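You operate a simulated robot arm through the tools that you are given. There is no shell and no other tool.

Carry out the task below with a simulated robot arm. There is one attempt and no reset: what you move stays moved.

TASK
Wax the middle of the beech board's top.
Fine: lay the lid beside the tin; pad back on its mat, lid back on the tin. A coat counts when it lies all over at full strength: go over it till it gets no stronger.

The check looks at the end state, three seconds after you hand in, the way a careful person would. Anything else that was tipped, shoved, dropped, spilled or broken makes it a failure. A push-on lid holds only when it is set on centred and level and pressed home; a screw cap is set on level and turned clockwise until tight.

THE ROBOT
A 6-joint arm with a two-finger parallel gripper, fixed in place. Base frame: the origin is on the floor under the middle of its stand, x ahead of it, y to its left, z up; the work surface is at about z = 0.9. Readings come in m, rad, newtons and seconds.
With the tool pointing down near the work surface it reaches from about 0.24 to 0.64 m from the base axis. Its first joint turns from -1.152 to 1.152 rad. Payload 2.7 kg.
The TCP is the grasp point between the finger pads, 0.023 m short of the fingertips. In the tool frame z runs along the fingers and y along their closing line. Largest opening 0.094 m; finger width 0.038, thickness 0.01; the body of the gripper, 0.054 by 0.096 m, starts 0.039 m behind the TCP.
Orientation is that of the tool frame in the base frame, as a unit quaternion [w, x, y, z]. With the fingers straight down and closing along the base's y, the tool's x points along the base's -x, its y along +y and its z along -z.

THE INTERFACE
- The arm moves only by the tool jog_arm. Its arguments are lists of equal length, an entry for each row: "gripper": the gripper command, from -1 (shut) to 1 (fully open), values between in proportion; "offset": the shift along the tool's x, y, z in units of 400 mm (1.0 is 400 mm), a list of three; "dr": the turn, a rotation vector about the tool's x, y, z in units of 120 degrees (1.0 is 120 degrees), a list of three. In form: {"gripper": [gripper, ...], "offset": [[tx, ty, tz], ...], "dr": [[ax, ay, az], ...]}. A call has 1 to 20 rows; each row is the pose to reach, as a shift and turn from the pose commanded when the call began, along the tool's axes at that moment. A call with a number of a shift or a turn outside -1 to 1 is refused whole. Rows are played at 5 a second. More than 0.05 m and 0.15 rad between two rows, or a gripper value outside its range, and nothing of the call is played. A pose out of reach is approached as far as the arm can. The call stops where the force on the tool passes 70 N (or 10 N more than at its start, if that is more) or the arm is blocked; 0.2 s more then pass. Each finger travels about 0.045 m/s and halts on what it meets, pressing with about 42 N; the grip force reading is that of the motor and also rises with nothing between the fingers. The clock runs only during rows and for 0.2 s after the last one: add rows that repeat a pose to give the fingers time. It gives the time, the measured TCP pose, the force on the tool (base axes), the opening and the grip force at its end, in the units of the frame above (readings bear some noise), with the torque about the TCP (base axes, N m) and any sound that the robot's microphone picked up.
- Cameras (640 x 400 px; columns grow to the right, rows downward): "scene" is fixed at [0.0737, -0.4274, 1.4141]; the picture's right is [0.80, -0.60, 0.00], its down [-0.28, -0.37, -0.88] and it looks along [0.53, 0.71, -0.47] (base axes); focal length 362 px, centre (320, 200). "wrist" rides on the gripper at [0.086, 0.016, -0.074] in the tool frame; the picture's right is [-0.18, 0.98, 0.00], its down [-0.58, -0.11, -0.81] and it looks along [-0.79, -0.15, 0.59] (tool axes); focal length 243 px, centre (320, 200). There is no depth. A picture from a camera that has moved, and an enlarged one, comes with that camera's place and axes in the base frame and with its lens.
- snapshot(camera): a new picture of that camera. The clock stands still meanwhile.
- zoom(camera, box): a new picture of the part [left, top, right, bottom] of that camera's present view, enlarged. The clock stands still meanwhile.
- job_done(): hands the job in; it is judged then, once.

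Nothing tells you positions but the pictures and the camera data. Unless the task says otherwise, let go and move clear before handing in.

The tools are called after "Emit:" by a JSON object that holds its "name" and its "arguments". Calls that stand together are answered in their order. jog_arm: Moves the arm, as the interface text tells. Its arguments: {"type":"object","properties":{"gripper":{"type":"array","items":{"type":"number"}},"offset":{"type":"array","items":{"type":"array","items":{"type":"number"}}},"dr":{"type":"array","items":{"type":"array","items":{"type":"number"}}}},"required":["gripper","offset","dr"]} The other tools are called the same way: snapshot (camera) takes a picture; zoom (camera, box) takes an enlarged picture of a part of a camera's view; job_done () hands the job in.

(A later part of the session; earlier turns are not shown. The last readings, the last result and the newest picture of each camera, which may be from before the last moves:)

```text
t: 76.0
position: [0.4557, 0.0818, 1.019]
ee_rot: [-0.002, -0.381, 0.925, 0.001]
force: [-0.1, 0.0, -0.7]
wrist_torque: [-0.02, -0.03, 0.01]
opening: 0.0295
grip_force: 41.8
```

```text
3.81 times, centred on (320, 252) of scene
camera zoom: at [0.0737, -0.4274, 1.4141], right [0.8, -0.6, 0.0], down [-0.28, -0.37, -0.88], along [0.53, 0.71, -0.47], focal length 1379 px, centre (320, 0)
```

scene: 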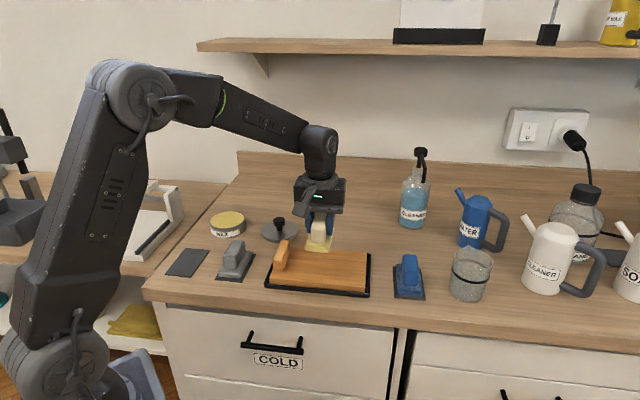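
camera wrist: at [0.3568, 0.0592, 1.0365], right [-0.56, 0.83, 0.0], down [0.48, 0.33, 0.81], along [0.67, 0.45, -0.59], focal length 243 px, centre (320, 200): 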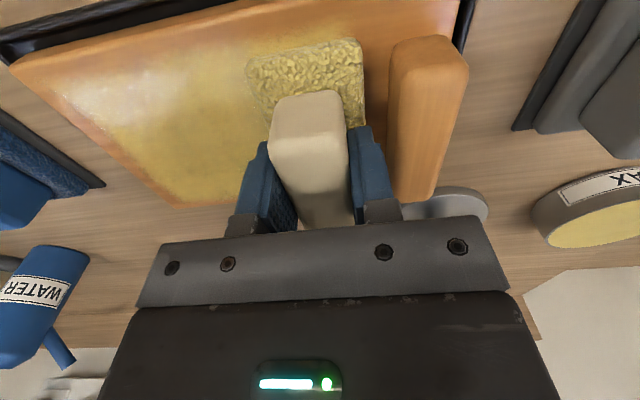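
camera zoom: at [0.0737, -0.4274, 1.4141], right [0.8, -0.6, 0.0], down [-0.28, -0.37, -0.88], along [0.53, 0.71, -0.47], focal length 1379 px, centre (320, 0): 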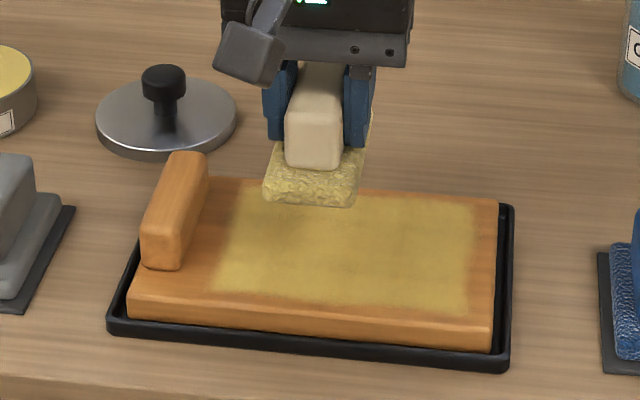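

The patch is now wide and almost uniform. I reload again and compare the strength while the arm is away.

Emit:
{"name": "jog_arm", "arguments": {"gripper": [-1, -1, -1, -1, -1, -1, -1, -1, -1, -1, -1, -1, -1, -1, -1, -1, -1, -1, -1, -1], "offset": [[0, 0, -0.05], [0, 0, -0.09], [-0.0424, 0.0819, -0.09], [-0.0849, 0.1638, -0.09], [-0.1273, 0.2456, -0.09], [-0.1698, 0.3275, -0.09], [-0.2122, 0.4094, -0.09], [-0.2546, 0.4913, -0.09], [-0.2971, 0.5731, -0.09], [-0.3395, 0.655, -0.09], [-0.3395, 0.655, 0.0], [-0.3395, 0.655, 0.08], [-0.3395, 0.655, 0.115], [-0.3395, 0.655, 0.126], [-0.3395, 0.655, 0.1305], [-0.3395, 0.655, 0.1305], [-0.3395, 0.655, 0.128], [-0.3395, 0.655, 0.12], [-0.3395, 0.655, 0.06], [-0.3395, 0.655, -0.03]], "dr": [[0, 0, 0], [0, 0, 0], [0, 0, 0], [0, 0, 0], [0, 0, 0], [0, 0, 0], [0, 0, 0], [0, 0, 0], [0, 0, 0], [0, 0, 0], [0, 0, 0], [0, 0, 0], [0, 0, 0], [0, 0, 0], [0, 0, 0], [0, 0, 0], [0, 0, 0], [0, 0, 0], [0, 0, 0], [0, 0, 0]]}}

Emit:
{"name": "zoom", "arguments": {"camera": "scene", "box": [280, 240, 376, 298]}}

Emit:
{"name": "zoom", "arguments": {"camera": "scene", "box": [180, 150, 300, 245]}}

```text
t: 80.2
position: [0.3694, 0.3629, 1.0319]
ee_rot: [-0.001, -0.381, 0.925, 0.0]
force: [-0.4, -0.6, -0.3]
wrist_torque: [-0.03, -0.03, -0.02]
opening: 0.0294
grip_force: 42.5
```

```text
6.67 times, centred on (328, 269) of scene
camera zoom: at [0.0737, -0.4274, 1.4141], right [0.8, -0.6, 0.0], down [-0.28, -0.37, -0.88], along [0.53, 0.71, -0.47], focal length 2414 px, centre (267, -260)
```

zoom: 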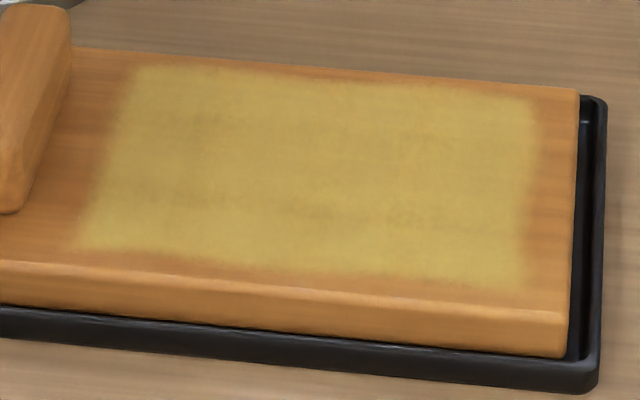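

```text
4.21 times, centred on (240, 198) of scene
camera zoom: at [0.0737, -0.4274, 1.4141], right [0.8, -0.6, 0.0], down [-0.28, -0.37, -0.88], along [0.53, 0.71, -0.47], focal length 1524 px, centre (657, 210)
```

zoom: 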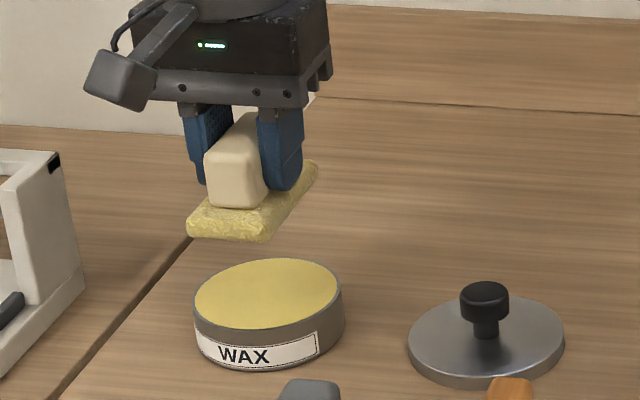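

The patch is now uniform. I do one more loaded round to confirm it no longer gets stronger.

Emit:
{"name": "jog_arm", "arguments": {"gripper": [-1, -1, -1, -1, -1, -1, -1, -1, -1, -1, -1, -1, -1, -1, -1], "offset": [[0, 0, -0.05], [0.0424, -0.0819, -0.08], [0.0849, -0.1638, -0.08], [0.1273, -0.2456, -0.08], [0.1698, -0.3275, -0.08], [0.2122, -0.4094, -0.08], [0.2546, -0.4913, -0.06], [0.2971, -0.5731, -0.03], [0.3395, -0.655, 0.0], [0.3395, -0.655, 0.08], [0.3395, -0.655, 0.14], [0.3395, -0.655, 0.165], [0.3395, -0.655, 0.173], [0.3395, -0.655, 0.177], [0.3395, -0.655, 0.181]], "dr": [[0, 0, 0], [0, 0, 0], [0, 0, 0], [0, 0, 0], [0, 0, 0], [0, 0, 0], [0, 0, 0], [0, 0, 0], [0, 0, 0], [0, 0, 0], [0, 0, 0], [0, 0, 0], [0, 0, 0], [0, 0, 0], [0, 0, 0]]}}

Emit:
{"name": "jog_arm", "arguments": {"gripper": [-1, -1, -1, -1, -1, -1, -1, -1, -1, -1, -1, -1, -1, -1, -1, -1, -1, -1, -1, -1], "offset": [[0, 0.04, 0.002], [0, 0.08, 0.003], [-0.018, 0.092, 0.003], [-0.018, 0.05, 0.003], [-0.018, 0.01, 0.003], [-0.018, -0.03, 0.003], [-0.018, -0.07, 0.003], [-0.018, -0.1, 0.003], [0, -0.1, 0.003], [0.018, -0.1, 0.003], [0.018, -0.06, 0.003], [0.018, -0.02, 0.003], [0.018, 0.02, 0.003], [0.018, 0.06, 0.003], [0.018, 0.092, 0.003], [0, 0.092, 0.003], [0, 0.06, 0.003], [0, 0.02, 0.003], [0, -0.02, 0.003], [0, -0.06, 0.003]], "dr": [[0, 0, 0], [0, 0, 0], [0, 0, 0], [0, 0, 0], [0, 0, 0], [0, 0, 0], [0, 0, 0], [0, 0, 0], [0, 0, 0], [0, 0, 0], [0, 0, 0], [0, 0, 0], [0, 0, 0], [0, 0, 0], [0, 0, 0], [0, 0, 0], [0, 0, 0], [0, 0, 0], [0, 0, 0], [0, 0, 0]]}}

```text
t: 83.4
position: [0.4554, 0.082, 0.961]
ee_rot: [0.002, -0.381, 0.924, 0.001]
force: [-6.4, 0.4, 20.6]
wrist_torque: [0.1, 0.3, -0.01]
opening: 0.0291
grip_force: 42.1
```

```text
t: 87.6
position: [0.4714, 0.0662, 0.9602]
ee_rot: [0.001, -0.382, 0.924, 0.0]
force: [-10.4, 10.5, 32.6]
wrist_torque: [0.49, 0.13, 0.02]
opening: 0.0291
grip_force: 42.2
```

The pressure is a little high at 32 N, so I ease it slightly, finish the sweeps and lift.

Emit:
{"name": "jog_arm", "arguments": {"gripper": [-1, -1, -1, -1, -1, -1, -1, -1, -1, -1, -1, -1, -1, -1, -1, -1, -1, -1, -1], "offset": [[0, -0.04, -0.003], [-0.01, -0.04, -0.003], [-0.01, 0, -0.003], [-0.01, 0.04, -0.003], [-0.01, 0.08, -0.003], [-0.01, 0.12, -0.003], [-0.01, 0.15, -0.003], [0.01, 0.15, -0.003], [0.01, 0.11, -0.003], [0.01, 0.07, -0.003], [0.01, 0.03, -0.003], [0.01, -0.01, -0.003], [0.01, -0.04, -0.003], [0, -0.04, -0.003], [0, 0, -0.003], [0, 0.04, -0.003], [0, 0.06, -0.003], [0, 0.06, -0.05], [0, 0.06, -0.15]], "dr": [[0, 0, 0], [0, 0, 0], [0, 0, 0], [0, 0, 0], [0, 0, 0], [0, 0, 0], [0, 0, 0], [0, 0, 0], [0, 0, 0], [0, 0, 0], [0, 0, 0], [0, 0, 0], [0, 0, 0], [0, 0, 0], [0, 0, 0], [0, 0, 0], [0, 0, 0], [0, 0, 0], [0, 0, 0]]}}

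Emit:
{"name": "zoom", "arguments": {"camera": "scene", "box": [280, 240, 376, 298]}}

Emit:
{"name": "snapshot", "arguments": {"camera": "scene"}}

```text
t: 91.6
position: [0.4532, 0.0813, 1.0161]
ee_rot: [0.0, -0.382, 0.924, 0.001]
force: [-0.2, 0.1, -0.6]
wrist_torque: [0.05, 0.03, 0.01]
opening: 0.0292
grip_force: 42.2
```

```text
6.67 times, centred on (328, 269) of scene
camera zoom: at [0.0737, -0.4274, 1.4141], right [0.8, -0.6, 0.0], down [-0.28, -0.37, -0.88], along [0.53, 0.71, -0.47], focal length 2414 px, centre (267, -260)
```

zoom: 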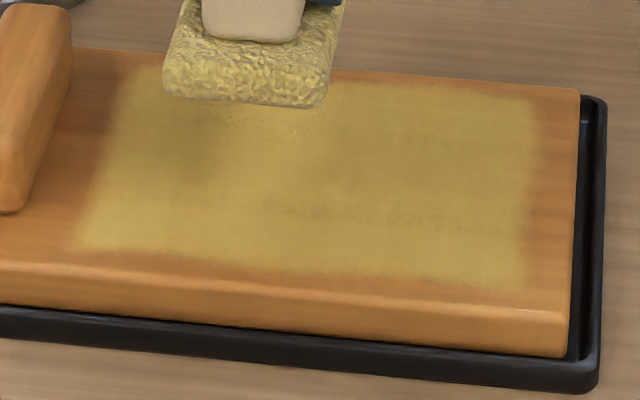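

```text
taken
```

scene: 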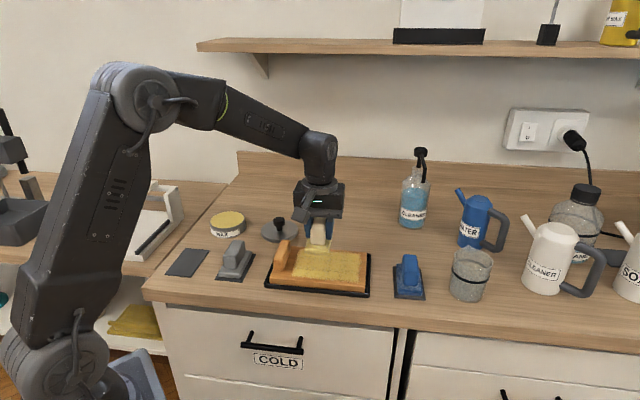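

The coat looks uniform. I lift and carry the pad toward its mat at the far left, then check the board with no shadow on it.

Emit:
{"name": "jog_arm", "arguments": {"gripper": [-1, -1, -1, -1, -1, -1, -1, -1, -1, -1, -1, -1], "offset": [[0, 0, -0.06], [0, 0.03, -0.12], [0.002, 0.11, -0.12], [0.003, 0.19, -0.12], [0.005, 0.27, -0.12], [0.007, 0.35, -0.12], [0.009, 0.43, -0.12], [0.01, 0.51, -0.12], [0.012, 0.59, -0.12], [0.014, 0.67, -0.12], [0.0157, 0.73, -0.09], [0.0157, 0.7594, -0.02]], "dr": [[0, 0, 0], [0, 0, 0], [0, 0, 0], [0, 0, 0], [0, 0, 0], [0, 0, 0], [0, 0, 0], [0, 0, 0], [0, 0, 0], [0, 0, 0], [0, 0, 0], [0, 0, 0]]}}

Emit:
{"name": "zoom", "arguments": {"camera": "scene", "box": [280, 240, 376, 298]}}

Emit:
{"name": "zoom", "arguments": {"camera": "scene", "box": [140, 200, 260, 290]}}

Emit:
{"name": "snapshot", "arguments": {"camera": "wrist"}}

```text
t: 94.2
position: [0.2367, 0.2922, 1.0269]
ee_rot: [0.001, -0.38, 0.925, -0.001]
force: [-0.4, -0.8, -0.8]
wrist_torque: [-0.03, 0.02, 0.02]
opening: 0.0294
grip_force: 42.4
```

```text
6.67 times, centred on (328, 269) of scene
camera zoom: at [0.0737, -0.4274, 1.4141], right [0.8, -0.6, 0.0], down [-0.28, -0.37, -0.88], along [0.53, 0.71, -0.47], focal length 2414 px, centre (267, -260)
```

zoom: 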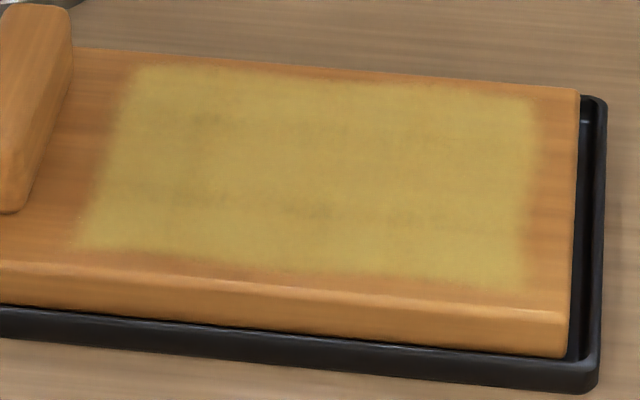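

```text
4.44 times, centred on (200, 245) of scene
camera zoom: at [0.0737, -0.4274, 1.4141], right [0.8, -0.6, 0.0], down [-0.28, -0.37, -0.88], along [0.53, 0.71, -0.47], focal length 1609 px, centre (853, 0)
```

zoom: 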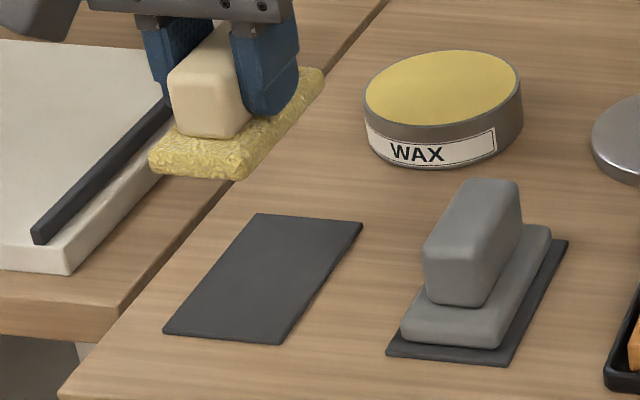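

```text
taken
camera wrist: at [0.1632, 0.2444, 1.1015], right [-0.56, 0.83, 0.0], down [0.49, 0.33, 0.81], along [0.67, 0.45, -0.59], focal length 243 px, centre (320, 200)
```

wrist: 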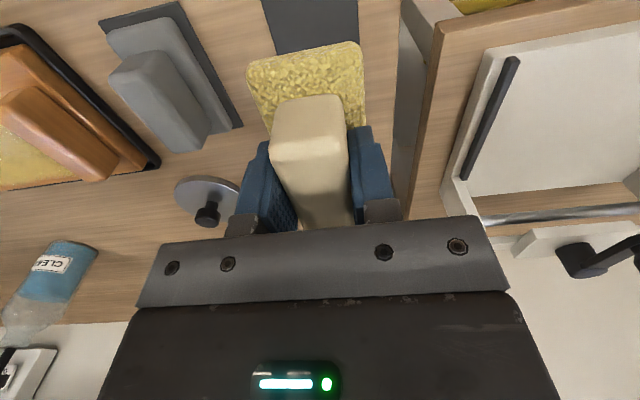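

The board patch shows no change from the previous round: uniform and at full strength. Now I lower the pad over its mat and check alignment just above it.

Emit:
{"name": "jog_arm", "arguments": {"gripper": [-1, -1, -1, -1, -1], "offset": [[0, 0, 0.06], [0, 0, 0.12], [0, 0, 0.16], [0, 0, 0.185], [0, 0, 0.192]], "dr": [[0, 0, 0], [0, 0, 0], [0, 0, 0], [0, 0, 0], [0, 0, 0]]}}

Emit:
{"name": "zoom", "arguments": {"camera": "scene", "box": [155, 220, 235, 285]}}

Emit:
{"name": "zoom", "arguments": {"camera": "wrist", "box": [220, 0, 420, 160]}}

```text
t: 95.4
position: [0.2368, 0.293, 0.9486]
ee_rot: [0.0, -0.382, 0.924, 0.0]
force: [-0.4, 0.4, -1.1]
wrist_torque: [0.0, -0.01, -0.04]
opening: 0.0291
grip_force: 42.1
```

```text
6.15 times, centred on (195, 252) of scene
camera zoom: at [0.0737, -0.4274, 1.4141], right [0.8, -0.6, 0.0], down [-0.28, -0.37, -0.88], along [0.53, 0.71, -0.47], focal length 2228 px, centre (1089, -123)
```

zoom: 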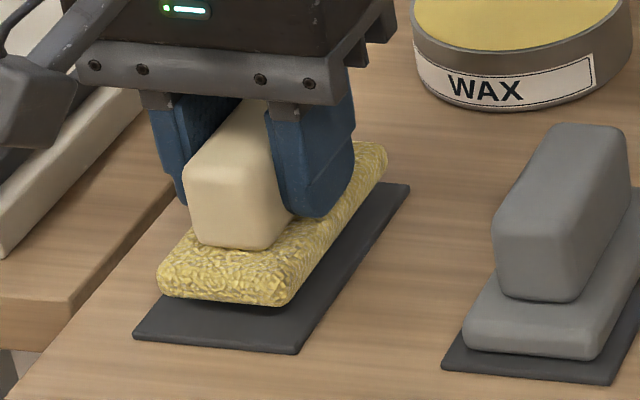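

```text
2.50 times, centred on (320, 80) of wrist
camera zoom: at [0.1633, 0.2446, 1.0248], right [-0.56, 0.83, 0.0], down [0.49, 0.33, 0.81], along [0.67, 0.45, -0.59], focal length 606 px, centre (320, 500)
```

zoom: 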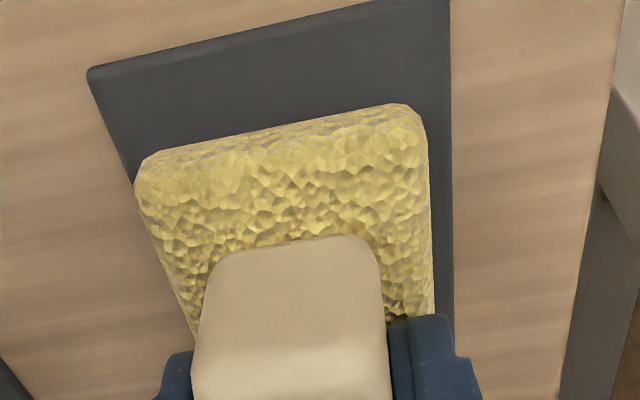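

The pad is still several mm above the mat. I lower further in small steps to contact.

Emit:
{"name": "jog_arm", "arguments": {"gripper": [-1, -1, -1, -1, -1], "offset": [[0.002, 0, 0.004], [0.004, 0, 0.008], [0.004, 0, 0.011], [0.004, 0, 0.014], [0.004, 0, 0.016]], "dr": [[0, 0, 0], [0, 0, 0], [0, 0, 0], [0, 0, 0], [0, 0, 0]]}}

Emit:
{"name": "zoom", "arguments": {"camera": "scene", "box": [155, 220, 235, 285]}}

```text
t: 96.6
position: [0.2353, 0.2909, 0.9427]
ee_rot: [0.0, -0.381, 0.925, 0.0]
force: [0.5, 0.1, 0.3]
wrist_torque: [0.02, -0.02, 0.0]
opening: 0.0291
grip_force: 42.4
```

```text
6.15 times, centred on (195, 252) of scene
camera zoom: at [0.0737, -0.4274, 1.4141], right [0.8, -0.6, 0.0], down [-0.28, -0.37, -0.88], along [0.53, 0.71, -0.47], focal length 2228 px, centre (1089, -123)
```

zoom: 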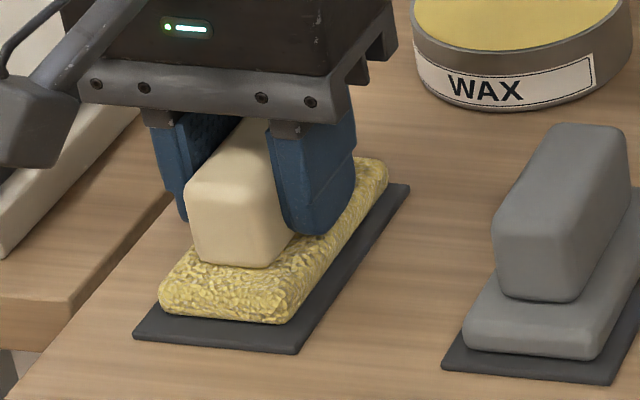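

The pad is almost down, aligned as it was originally. I take the last millimetre to feel contact.

Emit:
{"name": "jog_arm", "arguments": {"gripper": [-1, -1, -1], "offset": [[0, 0, 0.002], [0, 0, 0.004], [0, 0, 0.005]], "dr": [[0, 0, 0], [0, 0, 0], [0, 0, 0]]}}

```text
t: 97.4
position: [0.2361, 0.2924, 0.9419]
ee_rot: [0.0, -0.38, 0.925, 0.001]
force: [-5.9, -6.2, 31.0]
wrist_torque: [-0.45, 0.4, -0.03]
opening: 0.029
grip_force: 41.5
```

Contact is confirmed at 31 N. I relax, open the fingers and rise.

Emit:
{"name": "jog_arm", "arguments": {"gripper": [-1, -1, 0.5, 0.5, 0.5, 0.5, 0.5, 0.5, 0.5, 0.5], "offset": [[0, 0, -0.002], [0, 0, -0.004], [0, 0, -0.004], [0, 0, -0.004], [0, 0, -0.004], [0, 0, -0.004], [0, 0, -0.02], [0, 0, -0.08], [0, 0, -0.17], [0, 0, -0.25]], "dr": [[0, 0, 0], [0, 0, 0], [0, 0, 0], [0, 0, 0], [0, 0, 0], [0, 0, 0], [0, 0, 0], [0, 0, 0], [0, 0, 0], [0, 0, 0]]}}

Emit:
{"name": "snapshot", "arguments": {"camera": "scene"}}

Emit:
{"name": "zoom", "arguments": {"camera": "scene", "box": [150, 200, 270, 285]}}

```text
t: 99.6
position: [0.2347, 0.2912, 1.0412]
ee_rot: [0.0, -0.381, 0.925, 0.0]
force: [-0.9, 0.4, 0.0]
wrist_torque: [-0.01, 0.0, 0.0]
opening: 0.0706
grip_force: 0.1
```

```text
taken
```

scene: 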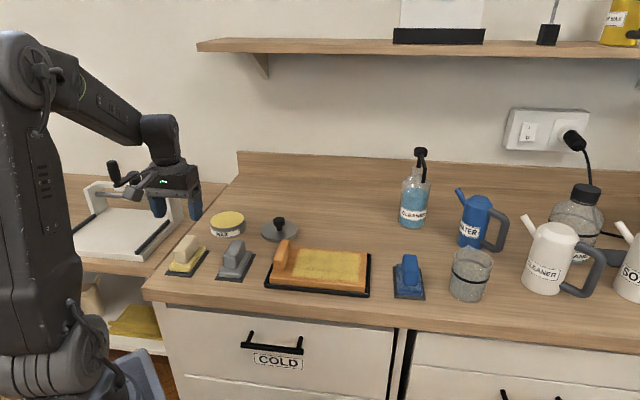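

```text
4.71 times, centred on (210, 242) of scene
camera zoom: at [0.0737, -0.4274, 1.4141], right [0.8, -0.6, 0.0], down [-0.28, -0.37, -0.88], along [0.53, 0.71, -0.47], focal length 1704 px, centre (838, 0)
```

zoom: 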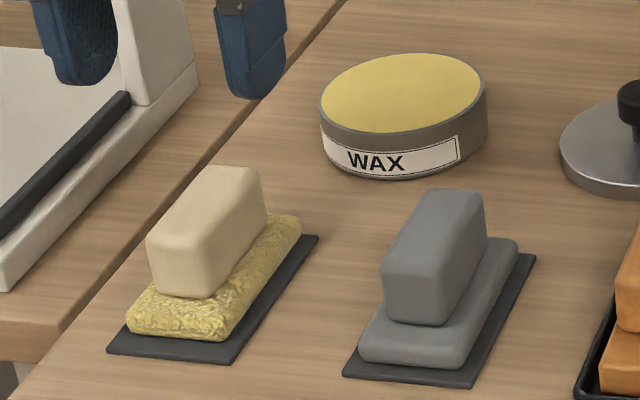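

The pad is back on its mat. Before closing the tin, I move above the board to inspect the coat from the wrist camera.

Emit:
{"name": "jog_arm", "arguments": {"gripper": [0.5, 0.5, 0.5, 0.5, 0.5, 0.5, 0.5, 0.5, 0.5], "offset": [[0.0166, -0.0818, -0.06], [0.033, -0.1636, -0.1], [0.05, -0.2453, -0.14], [0.0664, -0.327, -0.18], [0.083, -0.409, -0.21], [0.0997, -0.4907, -0.23], [0.116, -0.5724, -0.25], [0.133, -0.654, -0.265], [0.1495, -0.736, -0.2725]], "dr": [[0, 0, 0], [0, 0, 0], [0, 0, 0], [0, 0, 0], [0, 0, 0], [0, 0, 0], [0, 0, 0], [0, 0, 0], [0, 0, 0]]}}

Emit:
{"name": "snapshot", "arguments": {"camera": "wrist"}}

Emit:
{"name": "zoom", "arguments": {"camera": "wrist", "box": [150, 0, 450, 190]}}

```text
t: 101.6
position: [0.3991, 0.0399, 1.1487]
ee_rot: [0.0, -0.381, 0.924, 0.0]
force: [0.3, -0.2, -0.5]
wrist_torque: [0.01, 0.0, 0.0]
opening: 0.0705
grip_force: 0.1
```

```text
taken
camera wrist: at [0.327, -0.009, 1.2255], right [-0.56, 0.83, 0.0], down [0.49, 0.33, 0.81], along [0.67, 0.45, -0.59], focal length 243 px, centre (320, 200)
```

wrist: 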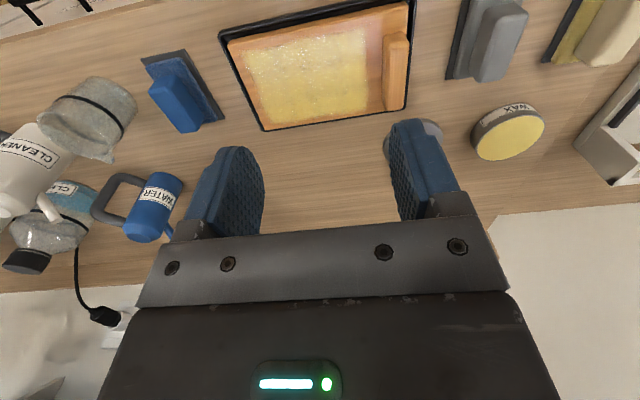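

```text
2.11 times, centred on (300, 95) of wrist
camera zoom: at [0.327, -0.009, 1.2255], right [-0.56, 0.83, 0.0], down [0.49, 0.33, 0.81], along [0.67, 0.45, -0.59], focal length 511 px, centre (362, 421)
```

zoom: 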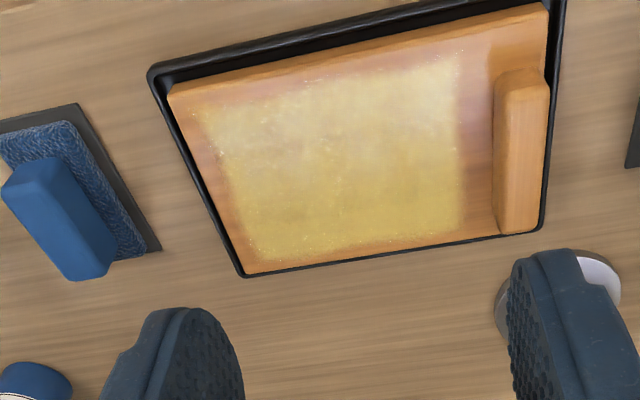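

The patch covers the middle fully with an even sheen. I take a closer zoom for weak spots.

Emit:
{"name": "zoom", "arguments": {"camera": "wrist", "box": [220, 10, 410, 135]}}

Emit:
{"name": "zoom", "arguments": {"camera": "scene", "box": [262, 235, 376, 300]}}

```text
3.20 times, centred on (315, 72) of wrist
camera zoom: at [0.327, -0.009, 1.2255], right [-0.56, 0.83, 0.0], down [0.49, 0.33, 0.81], along [0.67, 0.45, -0.59], focal length 776 px, centre (336, 608)
```

zoom: 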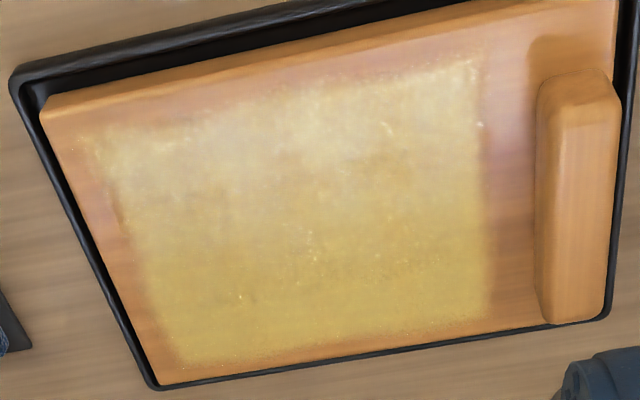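

```text
5.61 times, centred on (319, 268) of scene
camera zoom: at [0.0737, -0.4274, 1.4141], right [0.8, -0.6, 0.0], down [-0.28, -0.37, -0.88], along [0.53, 0.71, -0.47], focal length 2033 px, centre (326, -179)
```

zoom: 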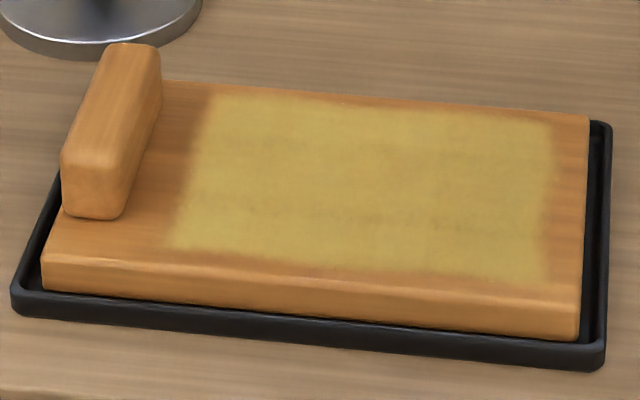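

The coat is even everywhere in the middle. Now I move over the lid's knob near (0.4605, 0.2765).

Emit:
{"name": "jog_arm", "arguments": {"gripper": [0.5, 0.5, 0.5, 0.5, 0.5, 0.5, 0.5, 0.5, 0.5], "offset": [[-0.0657, 0.0389, 0.0], [-0.1315, 0.0779, 0.0], [-0.197, 0.1168, 0.0], [-0.263, 0.1558, 0.03], [-0.3286, 0.1947, 0.08], [-0.3944, 0.2336, 0.15], [-0.46, 0.2726, 0.22], [-0.5258, 0.3115, 0.3], [-0.5258, 0.3115, 0.34]], "dr": [[0, 0, 0], [0, 0, 0], [0, 0, 0], [0, 0, 0], [0, 0, 0], [0, 0, 0], [0, 0, 0], [0, 0, 0], [0, 0, 0]]}}

Emit:
{"name": "snapshot", "arguments": {"camera": "wrist"}}

Emit:
{"name": "zoom", "arguments": {"camera": "wrist", "box": [240, 20, 400, 150]}}

```text
t: 103.6
position: [0.4617, 0.2786, 1.0123]
ee_rot: [0.0, -0.381, 0.924, 0.0]
force: [0.2, 0.5, -0.7]
wrist_torque: [0.02, -0.02, -0.03]
opening: 0.0704
grip_force: 0.0
```

```text
taken
camera wrist: at [0.3894, 0.2292, 1.0888], right [-0.56, 0.83, 0.0], down [0.49, 0.33, 0.81], along [0.67, 0.45, -0.59], focal length 243 px, centre (320, 200)
```

wrist: 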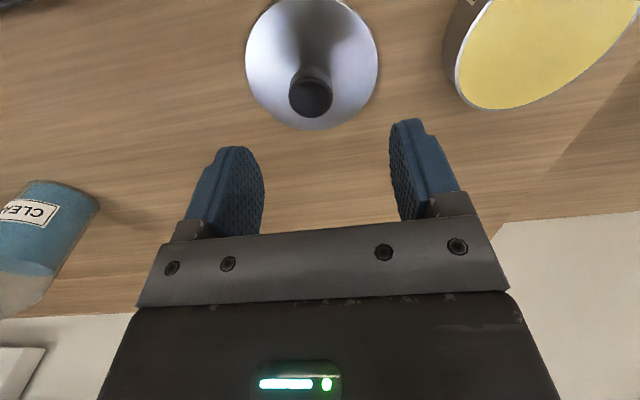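

```text
3.08 times, centred on (320, 85) of wrist
camera zoom: at [0.3894, 0.2292, 1.0888], right [-0.56, 0.83, 0.0], down [0.49, 0.33, 0.81], along [0.67, 0.45, -0.59], focal length 746 px, centre (320, 554)
```

zoom: 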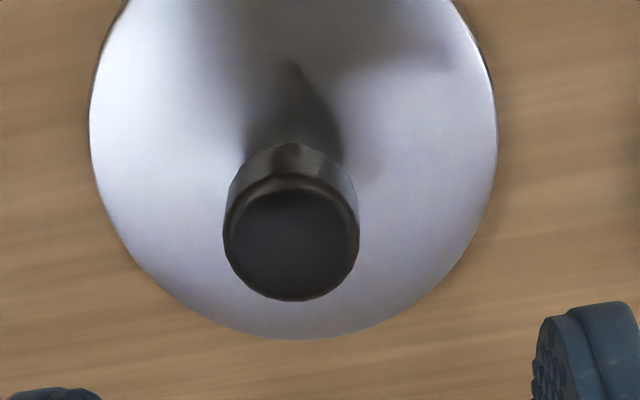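

The knob is about 6 mm off to the tool's -y side. I correct and lower part way to recheck.

Emit:
{"name": "jog_arm", "arguments": {"gripper": [0.5, 0.5, 0.5, 0.5], "offset": [[-0.004, -0.013, 0.03], [-0.004, -0.015, 0.07], [-0.004, -0.015, 0.11], [-0.004, -0.015, 0.14]], "dr": [[0, 0, 0], [0, 0, 0], [0, 0, 0], [0, 0, 0]]}}

Emit:
{"name": "zoom", "arguments": {"camera": "wrist", "box": [200, 60, 440, 220]}}

Emit:
{"name": "zoom", "arguments": {"camera": "scene", "box": [235, 170, 325, 250]}}

```text
t: 104.6
position: [0.4665, 0.2748, 0.9571]
ee_rot: [0.0, -0.381, 0.925, 0.0]
force: [-0.8, 0.6, -0.1]
wrist_torque: [0.01, -0.01, 0.01]
opening: 0.0703
grip_force: 0.1
```

```text
2.50 times, centred on (320, 140) of wrist
camera zoom: at [0.3941, 0.226, 1.0331], right [-0.56, 0.83, 0.0], down [0.49, 0.33, 0.81], along [0.67, 0.45, -0.59], focal length 606 px, centre (320, 350)
```

zoom: 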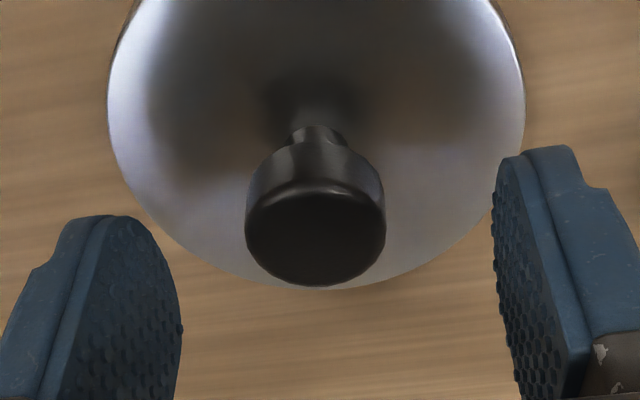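

```text
5.00 times, centred on (280, 210) of scene
camera zoom: at [0.0737, -0.4274, 1.4141], right [0.8, -0.6, 0.0], down [-0.28, -0.37, -0.88], along [0.53, 0.71, -0.47], focal length 1810 px, centre (520, 150)
```

zoom: 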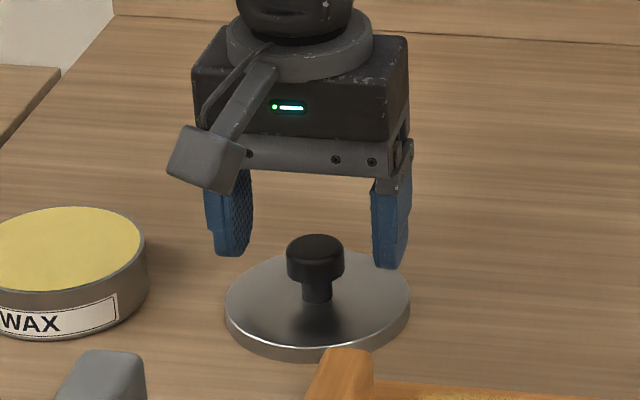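

The lid's knob is now centred under the TCP. I lower to the same grip height and close.

Emit:
{"name": "jog_arm", "arguments": {"gripper": [0.5, 0.5, 0.5, -1, -1, -1, -1, -1, -1], "offset": [[0, 0, 0.03], [0, 0, 0.052], [0, 0, 0.054], [0, 0, 0.054], [0, 0, 0.054], [0, 0, 0.054], [0, 0, 0.054], [0, 0, 0.054], [0, 0, 0.054]], "dr": [[0, 0, 0], [0, 0, 0], [0, 0, 0], [0, 0, 0], [0, 0, 0], [0, 0, 0], [0, 0, 0], [0, 0, 0], [0, 0, 0]]}}

Emit:
{"name": "zoom", "arguments": {"camera": "scene", "box": [235, 170, 325, 250]}}

Emit:
{"name": "zoom", "arguments": {"camera": "wrist", "box": [200, 60, 440, 220]}}

```text
t: 106.6
position: [0.4677, 0.275, 0.9355]
ee_rot: [0.001, -0.381, 0.925, 0.0]
force: [-0.6, -0.1, 0.1]
wrist_torque: [-0.02, -0.01, 0.05]
opening: 0.0277
grip_force: 42.0
```

```text
5.00 times, centred on (280, 210) of scene
camera zoom: at [0.0737, -0.4274, 1.4141], right [0.8, -0.6, 0.0], down [-0.28, -0.37, -0.88], along [0.53, 0.71, -0.47], focal length 1810 px, centre (520, 150)
```

zoom: 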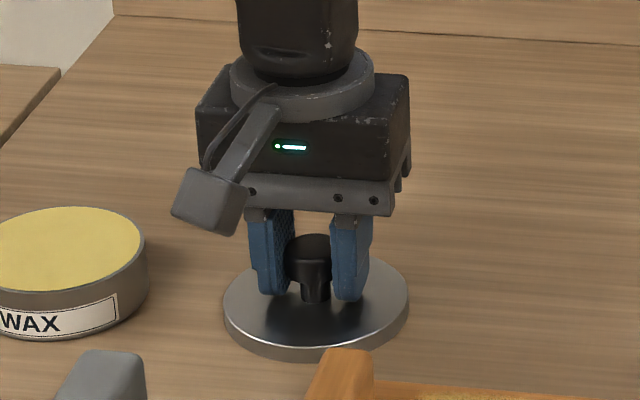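

```text
2.50 times, centred on (320, 140) of wrist
camera zoom: at [0.3941, 0.2257, 1.0121], right [-0.56, 0.83, 0.0], down [0.49, 0.33, 0.81], along [0.67, 0.45, -0.59], focal length 606 px, centre (320, 350)
```

zoom: 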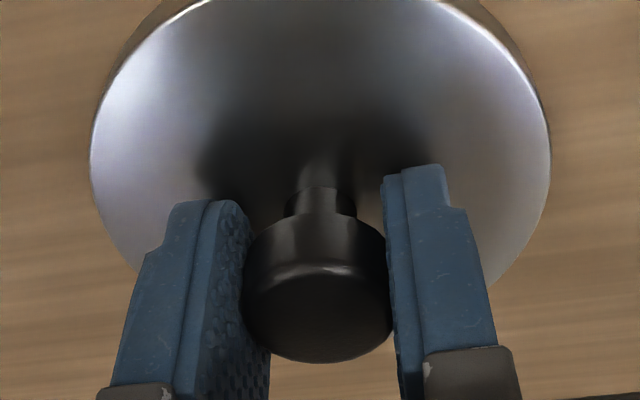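

The knob is gripped squarely. I check the tin's position against my earlier image to see whether dipping moved it.

Emit:
{"name": "zoom", "arguments": {"camera": "scene", "box": [200, 200, 256, 245]}}

```text
8.89 times, centred on (228, 222) of scene
camera zoom: at [0.0737, -0.4274, 1.4141], right [0.8, -0.6, 0.0], down [-0.28, -0.37, -0.88], along [0.53, 0.71, -0.47], focal length 3218 px, centre (1138, 0)
```

zoom: 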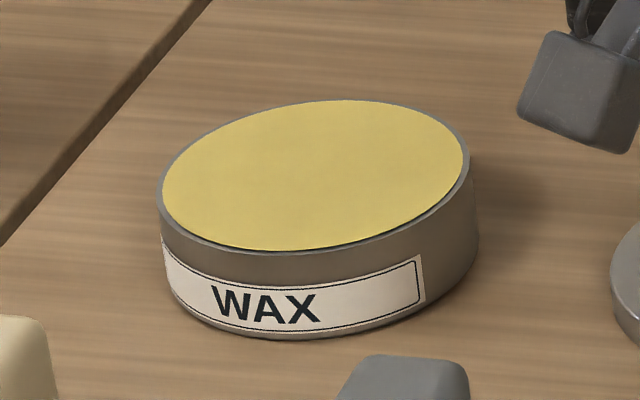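

The tin hasn't moved. I lift the lid, carry it back over the tin at (0.366, 0.366), and hover just above the rim to check centring.

Emit:
{"name": "jog_arm", "arguments": {"gripper": [-1, -1, -1, -1, -1, -1, -1, -1, -1, -1], "offset": [[0, 0, -0.03], [0, 0, -0.09], [0, 0, -0.16], [0.0046, 0.0847, -0.16], [0.0092, 0.1694, -0.16], [0.0138, 0.2541, -0.16], [0.0184, 0.3388, -0.16], [0.0184, 0.3388, -0.16], [0.0184, 0.3388, -0.13], [0.0184, 0.3388, -0.11]], "dr": [[0, 0, 0], [0, 0, 0], [0, 0, 0], [0, 0, 0], [0, 0, 0], [0, 0, 0], [0, 0, 0], [0, 0, 0], [0, 0, 0], [0, 0, 0]]}}

Emit:
{"name": "zoom", "arguments": {"camera": "scene", "box": [195, 180, 265, 245]}}

Emit:
{"name": "snapshot", "arguments": {"camera": "wrist"}}

```text
t: 108.8
position: [0.3662, 0.3661, 0.9801]
ee_rot: [0.0, -0.381, 0.925, 0.001]
force: [-0.3, 0.5, -0.2]
wrist_torque: [0.01, 0.03, 0.01]
opening: 0.0274
grip_force: 41.7
```

```text
6.15 times, centred on (230, 212) of scene
camera zoom: at [0.0737, -0.4274, 1.4141], right [0.8, -0.6, 0.0], down [-0.28, -0.37, -0.88], along [0.53, 0.71, -0.47], focal length 2228 px, centre (874, 123)
```

zoom: 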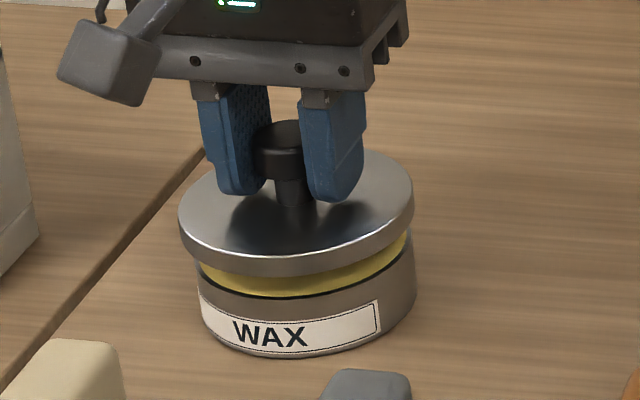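

```text
taken
camera wrist: at [0.2929, 0.3165, 1.0563], right [-0.56, 0.83, 0.0], down [0.49, 0.33, 0.81], along [0.67, 0.45, -0.59], focal length 243 px, centre (320, 200)
```

wrist: 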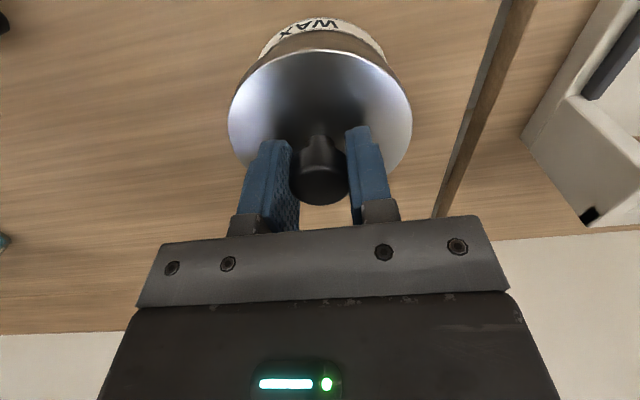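

The lid is centred over the tin in both views. I lower it slowly onto the rim.

Emit:
{"name": "jog_arm", "arguments": {"gripper": [-1, -1, -1, -1, -1, -1], "offset": [[0, 0, 0.008], [0, 0, 0.016], [0, 0, 0.024], [0, 0, 0.03], [0, 0, 0.036], [0, 0, 0.042]], "dr": [[0, 0, 0], [0, 0, 0], [0, 0, 0], [0, 0, 0], [0, 0, 0], [0, 0, 0]]}}

Emit:
{"name": "zoom", "arguments": {"camera": "scene", "box": [195, 180, 265, 245]}}

```text
t: 110.2
position: [0.3667, 0.3652, 0.9657]
ee_rot: [0.002, -0.381, 0.924, 0.001]
force: [-4.4, -8.6, 20.3]
wrist_torque: [0.61, 0.06, 0.17]
opening: 0.0278
grip_force: 42.0
```

```text
6.15 times, centred on (230, 212) of scene
camera zoom: at [0.0733, -0.4279, 1.4139], right [0.8, -0.6, 0.0], down [-0.28, -0.37, -0.89], along [0.53, 0.71, -0.47], focal length 2228 px, centre (874, 123)
```

zoom: 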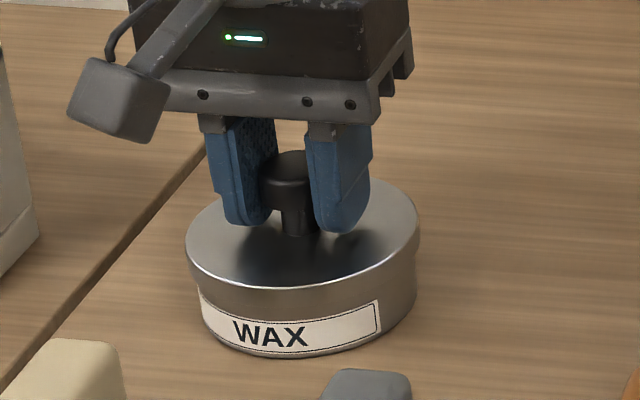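

The lid touched early (20 N at z of 0.966, about 8 mm high), and the torque suggests it caught on the +y side of the rim. I raise it a little and examine the alignment closely.

Emit:
{"name": "jog_arm", "arguments": {"gripper": [-1, -1, -1], "offset": [[0, 0, -0.008], [0, 0, -0.015], [0, 0, -0.02]], "dr": [[0, 0, 0], [0, 0, 0], [0, 0, 0]]}}

Emit:
{"name": "zoom", "arguments": {"camera": "scene", "box": [200, 200, 256, 240]}}

Emit:
{"name": "zoom", "arguments": {"camera": "wrist", "box": [220, 0, 420, 220]}}

```text
t: 111.0
position: [0.3664, 0.3637, 0.9707]
ee_rot: [-0.001, -0.381, 0.925, 0.0]
force: [0.3, -0.7, -0.1]
wrist_torque: [0.01, 0.0, 0.03]
opening: 0.0276
grip_force: 42.1
```

```text
10.00 times, centred on (228, 220) of scene
camera zoom: at [0.0737, -0.4274, 1.4141], right [0.8, -0.6, 0.0], down [-0.28, -0.37, -0.88], along [0.53, 0.71, -0.47], focal length 3621 px, centre (1240, 0)
```

zoom: 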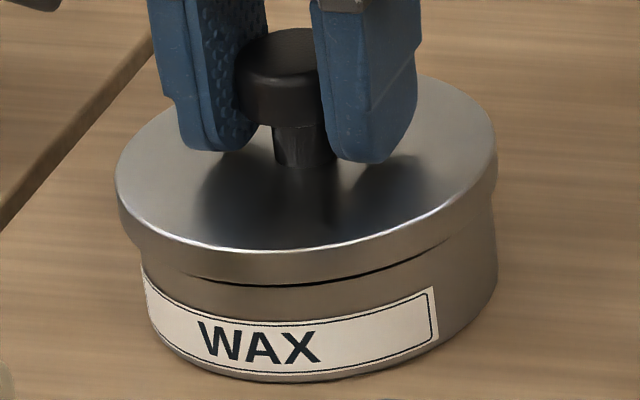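

```text
1.82 times, centred on (320, 110) of wrist
camera zoom: at [0.2935, 0.3166, 1.0466], right [-0.56, 0.83, 0.0], down [0.49, 0.33, 0.8], along [0.67, 0.45, -0.59], focal length 441 px, centre (320, 364)
```

zoom: 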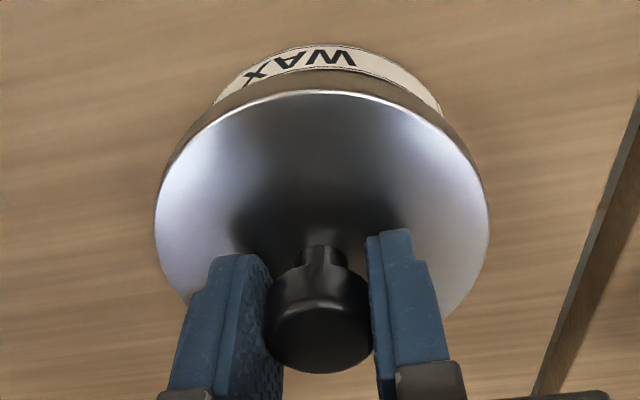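

I zoom on the lid's edges for an accurate centring measurement.

Emit:
{"name": "zoom", "arguments": {"camera": "scene", "box": [228, 200, 256, 225]}}

Emit:
{"name": "zoom", "arguments": {"camera": "scene", "box": [204, 212, 232, 237]}}

Emit:
{"name": "zoom", "arguments": {"camera": "scene", "box": [228, 215, 256, 240]}}

```text
16.00 times, centred on (242, 212) of scene
camera zoom: at [0.0737, -0.4274, 1.4141], right [0.8, -0.6, 0.0], down [-0.28, -0.37, -0.88], along [0.53, 0.71, -0.47], focal length 5793 px, centre (1568, 0)
```

zoom: 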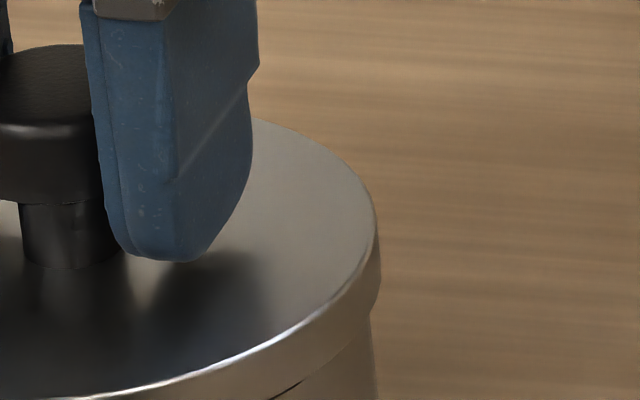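

```text
16.00 times, centred on (218, 224) of scene
camera zoom: at [0.0737, -0.4274, 1.4141], right [0.8, -0.6, 0.0], down [-0.28, -0.37, -0.88], along [0.53, 0.71, -0.47], focal length 5793 px, centre (1952, -192)
```

zoom: 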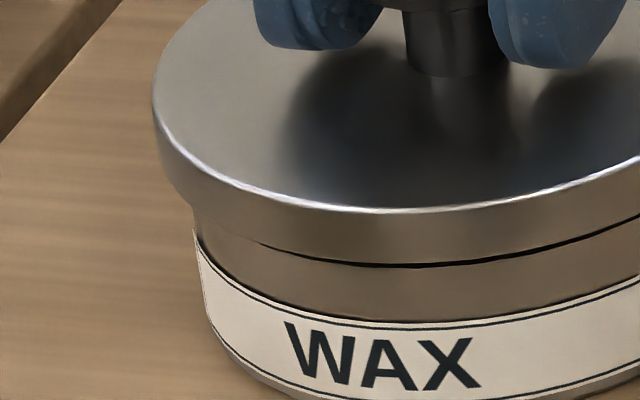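

```text
16.00 times, centred on (242, 228) of scene
camera zoom: at [0.0737, -0.4274, 1.4141], right [0.8, -0.6, 0.0], down [-0.28, -0.37, -0.88], along [0.53, 0.71, -0.47], focal length 5793 px, centre (1568, -240)
```

zoom: 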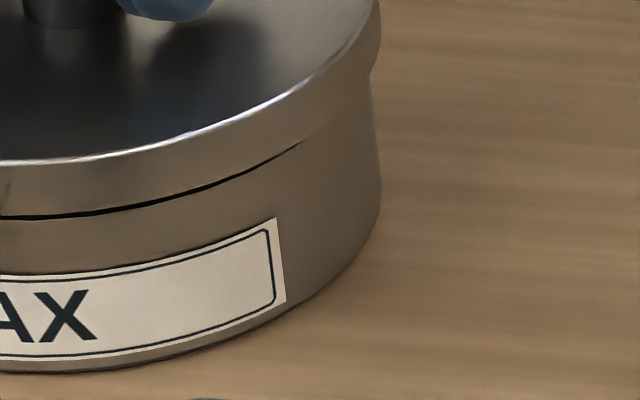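

Stem position, wrist view and torque all indicate the lid sits about 2–3 mm too far toward the base and -y. I shift it accordingly and lower again gently.

Emit:
{"name": "jog_arm", "arguments": {"gripper": [-1, -1, -1, -1, -1, -1], "offset": [[-0.003, 0.001, 0], [-0.0055, 0.002, 0], [-0.0055, 0.002, 0.006], [-0.0055, 0.002, 0.011], [-0.0055, 0.002, 0.015], [-0.0055, 0.002, 0.018]], "dr": [[0, 0, 0], [0, 0, 0], [0, 0, 0], [0, 0, 0], [0, 0, 0], [0, 0, 0]]}}

Emit:
{"name": "zoom", "arguments": {"camera": "scene", "box": [200, 200, 256, 240]}}

```text
t: 112.4
position: [0.3673, 0.3675, 0.9642]
ee_rot: [0.001, -0.381, 0.925, 0.0]
force: [0.6, -0.1, -0.1]
wrist_torque: [-0.03, 0.0, -0.02]
opening: 0.0277
grip_force: 42.3
```

```text
10.00 times, centred on (228, 220) of scene
camera zoom: at [0.0737, -0.4274, 1.4141], right [0.8, -0.6, 0.0], down [-0.28, -0.37, -0.88], along [0.53, 0.71, -0.47], focal length 3621 px, centre (1240, 0)
```

zoom: 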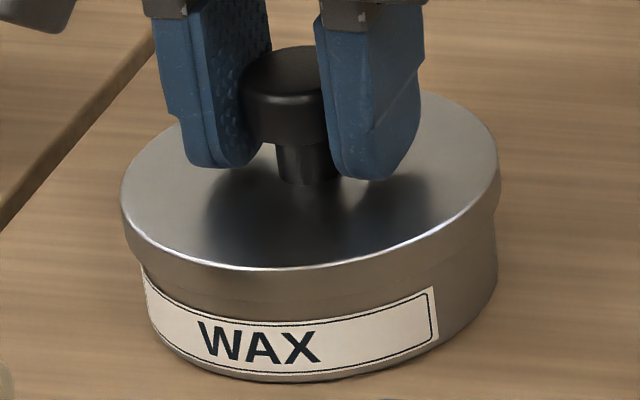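

There is no force now and the lid is past the earlier catch point, slipping over the rim. I continue down.

Emit:
{"name": "jog_arm", "arguments": {"gripper": [-1, -1, -1, -1, -1], "offset": [[0, 0, 0.003], [0, 0, 0.006], [0, 0, 0.009], [0, 0, 0.012], [0, 0, 0.015]], "dr": [[0, 0, 0], [0, 0, 0], [0, 0, 0], [0, 0, 0], [0, 0, 0]]}}

Emit:
{"name": "zoom", "arguments": {"camera": "scene", "box": [200, 200, 256, 240]}}

```text
t: 113.6
position: [0.368, 0.3675, 0.9594]
ee_rot: [0.001, -0.382, 0.924, -0.001]
force: [-2.2, -1.6, 8.5]
wrist_torque: [-0.17, 0.11, -0.03]
opening: 0.0278
grip_force: 41.3
```

```text
10.00 times, centred on (228, 220) of scene
camera zoom: at [0.0735, -0.4276, 1.414], right [0.8, -0.6, 0.0], down [-0.28, -0.37, -0.88], along [0.53, 0.71, -0.47], focal length 3621 px, centre (1240, 0)
```

zoom: 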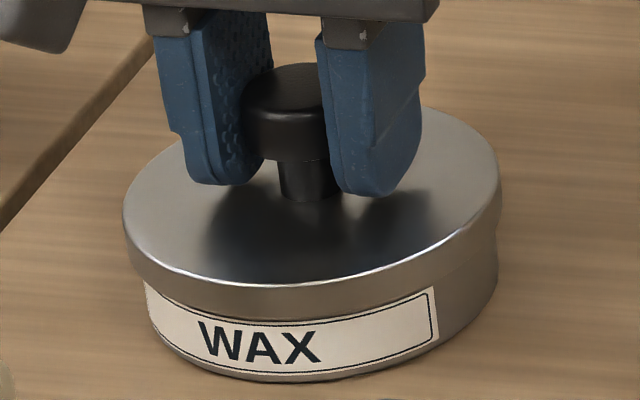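

The lid is nearly home, with 8.5 N at z of 0.959. I press it home while listening for a snap and watching the force.

Emit:
{"name": "jog_arm", "arguments": {"gripper": [-1, -1, -1, -1], "offset": [[0, 0, 0.003], [0, 0, 0.006], [0, 0, 0.009], [0, 0, 0.009]], "dr": [[0, 0, 0], [0, 0, 0], [0, 0, 0], [0, 0, 0]]}}

Emit:
{"name": "zoom", "arguments": {"camera": "scene", "box": [200, 200, 256, 240]}}

```text
t: 114.6
position: [0.3684, 0.3678, 0.9586]
ee_rot: [0.004, -0.38, 0.925, 0.002]
force: [-8.2, -5.0, 38.9]
wrist_torque: [-0.39, 0.41, 0.0]
opening: 0.0281
grip_force: 42.1
```

```text
10.00 times, centred on (228, 220) of scene
camera zoom: at [0.073, -0.428, 1.4139], right [0.8, -0.6, 0.0], down [-0.28, -0.37, -0.89], along [0.53, 0.71, -0.47], focal length 3621 px, centre (1240, 0)
```

zoom: 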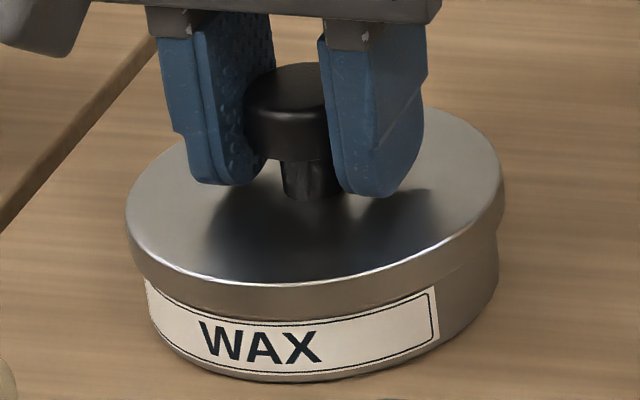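

Visually it matches the original seated position, but no snap yet at 39 N. I press firmly a bit more, staying under the 70 N limit.

Emit:
{"name": "jog_arm", "arguments": {"gripper": [-1, -1, -1, -1], "offset": [[0, 0, 0.003], [0, 0, 0.005], [0, 0, 0.007], [0, 0, 0.007]], "dr": [[0, 0, 0], [0, 0, 0], [0, 0, 0], [0, 0, 0]]}}

Emit:
{"name": "zoom", "arguments": {"camera": "scene", "box": [200, 200, 256, 240]}}

```text
t: 115.6
position: [0.3679, 0.3682, 0.9572]
ee_rot: [0.006, -0.381, 0.925, 0.003]
force: [-9.3, -7.2, 48.9]
wrist_torque: [-0.22, 0.26, 0.0]
opening: 0.0277
grip_force: 42.2
```

```text
10.00 times, centred on (228, 220) of scene
camera zoom: at [0.0729, -0.4282, 1.4139], right [0.8, -0.6, 0.0], down [-0.28, -0.37, -0.89], along [0.53, 0.71, -0.47], focal length 3621 px, centre (1240, 0)
```

zoom: 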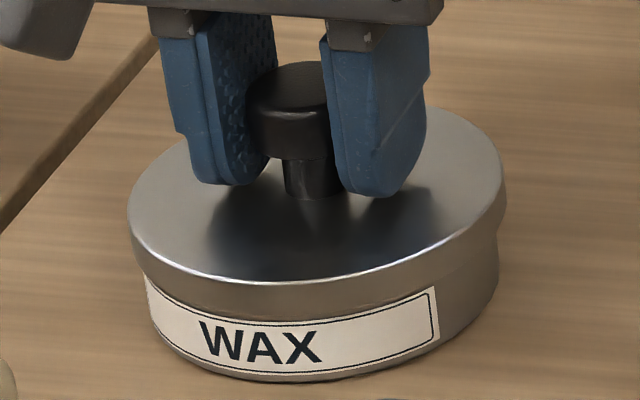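

The lid looks home, but some of that force was fingers slipping on the knob. I'll relax, open the fingers gradually so I don't drag the lid, and then press on the knob's top with closed fingers.

Emit:
{"name": "jog_arm", "arguments": {"gripper": [-1, -1, -0.7, -0.55, -0.48, -0.44, -0.42, -0.4, -0.38, -0.36, -0.33, -0.28, -0.2, -0.1, 0.1], "offset": [[0, 0, -0.007], [0, 0, -0.014], [0, 0, -0.014], [0, 0, -0.014], [0, 0, -0.014], [0, 0, -0.014], [0, 0, -0.014], [0, 0, -0.014], [0, 0, -0.014], [0, 0, -0.014], [0, 0, -0.014], [0, 0, -0.014], [0, 0, -0.014], [0, 0, -0.014], [0, 0, -0.014]], "dr": [[0, 0, 0], [0, 0, 0], [0, 0, 0], [0, 0, 0], [0, 0, 0], [0, 0, 0], [0, 0, 0], [0, 0, 0], [0, 0, 0], [0, 0, 0], [0, 0, 0], [0, 0, 0], [0, 0, 0], [0, 0, 0], [0, 0, 0]]}}

Emit:
{"name": "zoom", "arguments": {"camera": "scene", "box": [200, 200, 256, 240]}}

```text
t: 118.8
position: [0.3674, 0.3673, 0.9575]
ee_rot: [0.001, -0.381, 0.925, 0.001]
force: [0.4, -0.4, 0.0]
wrist_torque: [-0.03, 0.01, 0.03]
opening: 0.0517
grip_force: 0.1
heard: snap
```

```text
10.00 times, centred on (228, 220) of scene
camera zoom: at [0.0737, -0.4274, 1.4141], right [0.8, -0.6, 0.0], down [-0.28, -0.37, -0.88], along [0.53, 0.71, -0.47], focal length 3621 px, centre (1240, 0)
```

zoom: 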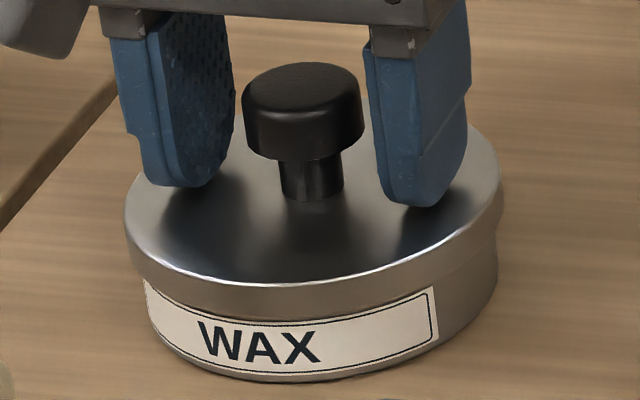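

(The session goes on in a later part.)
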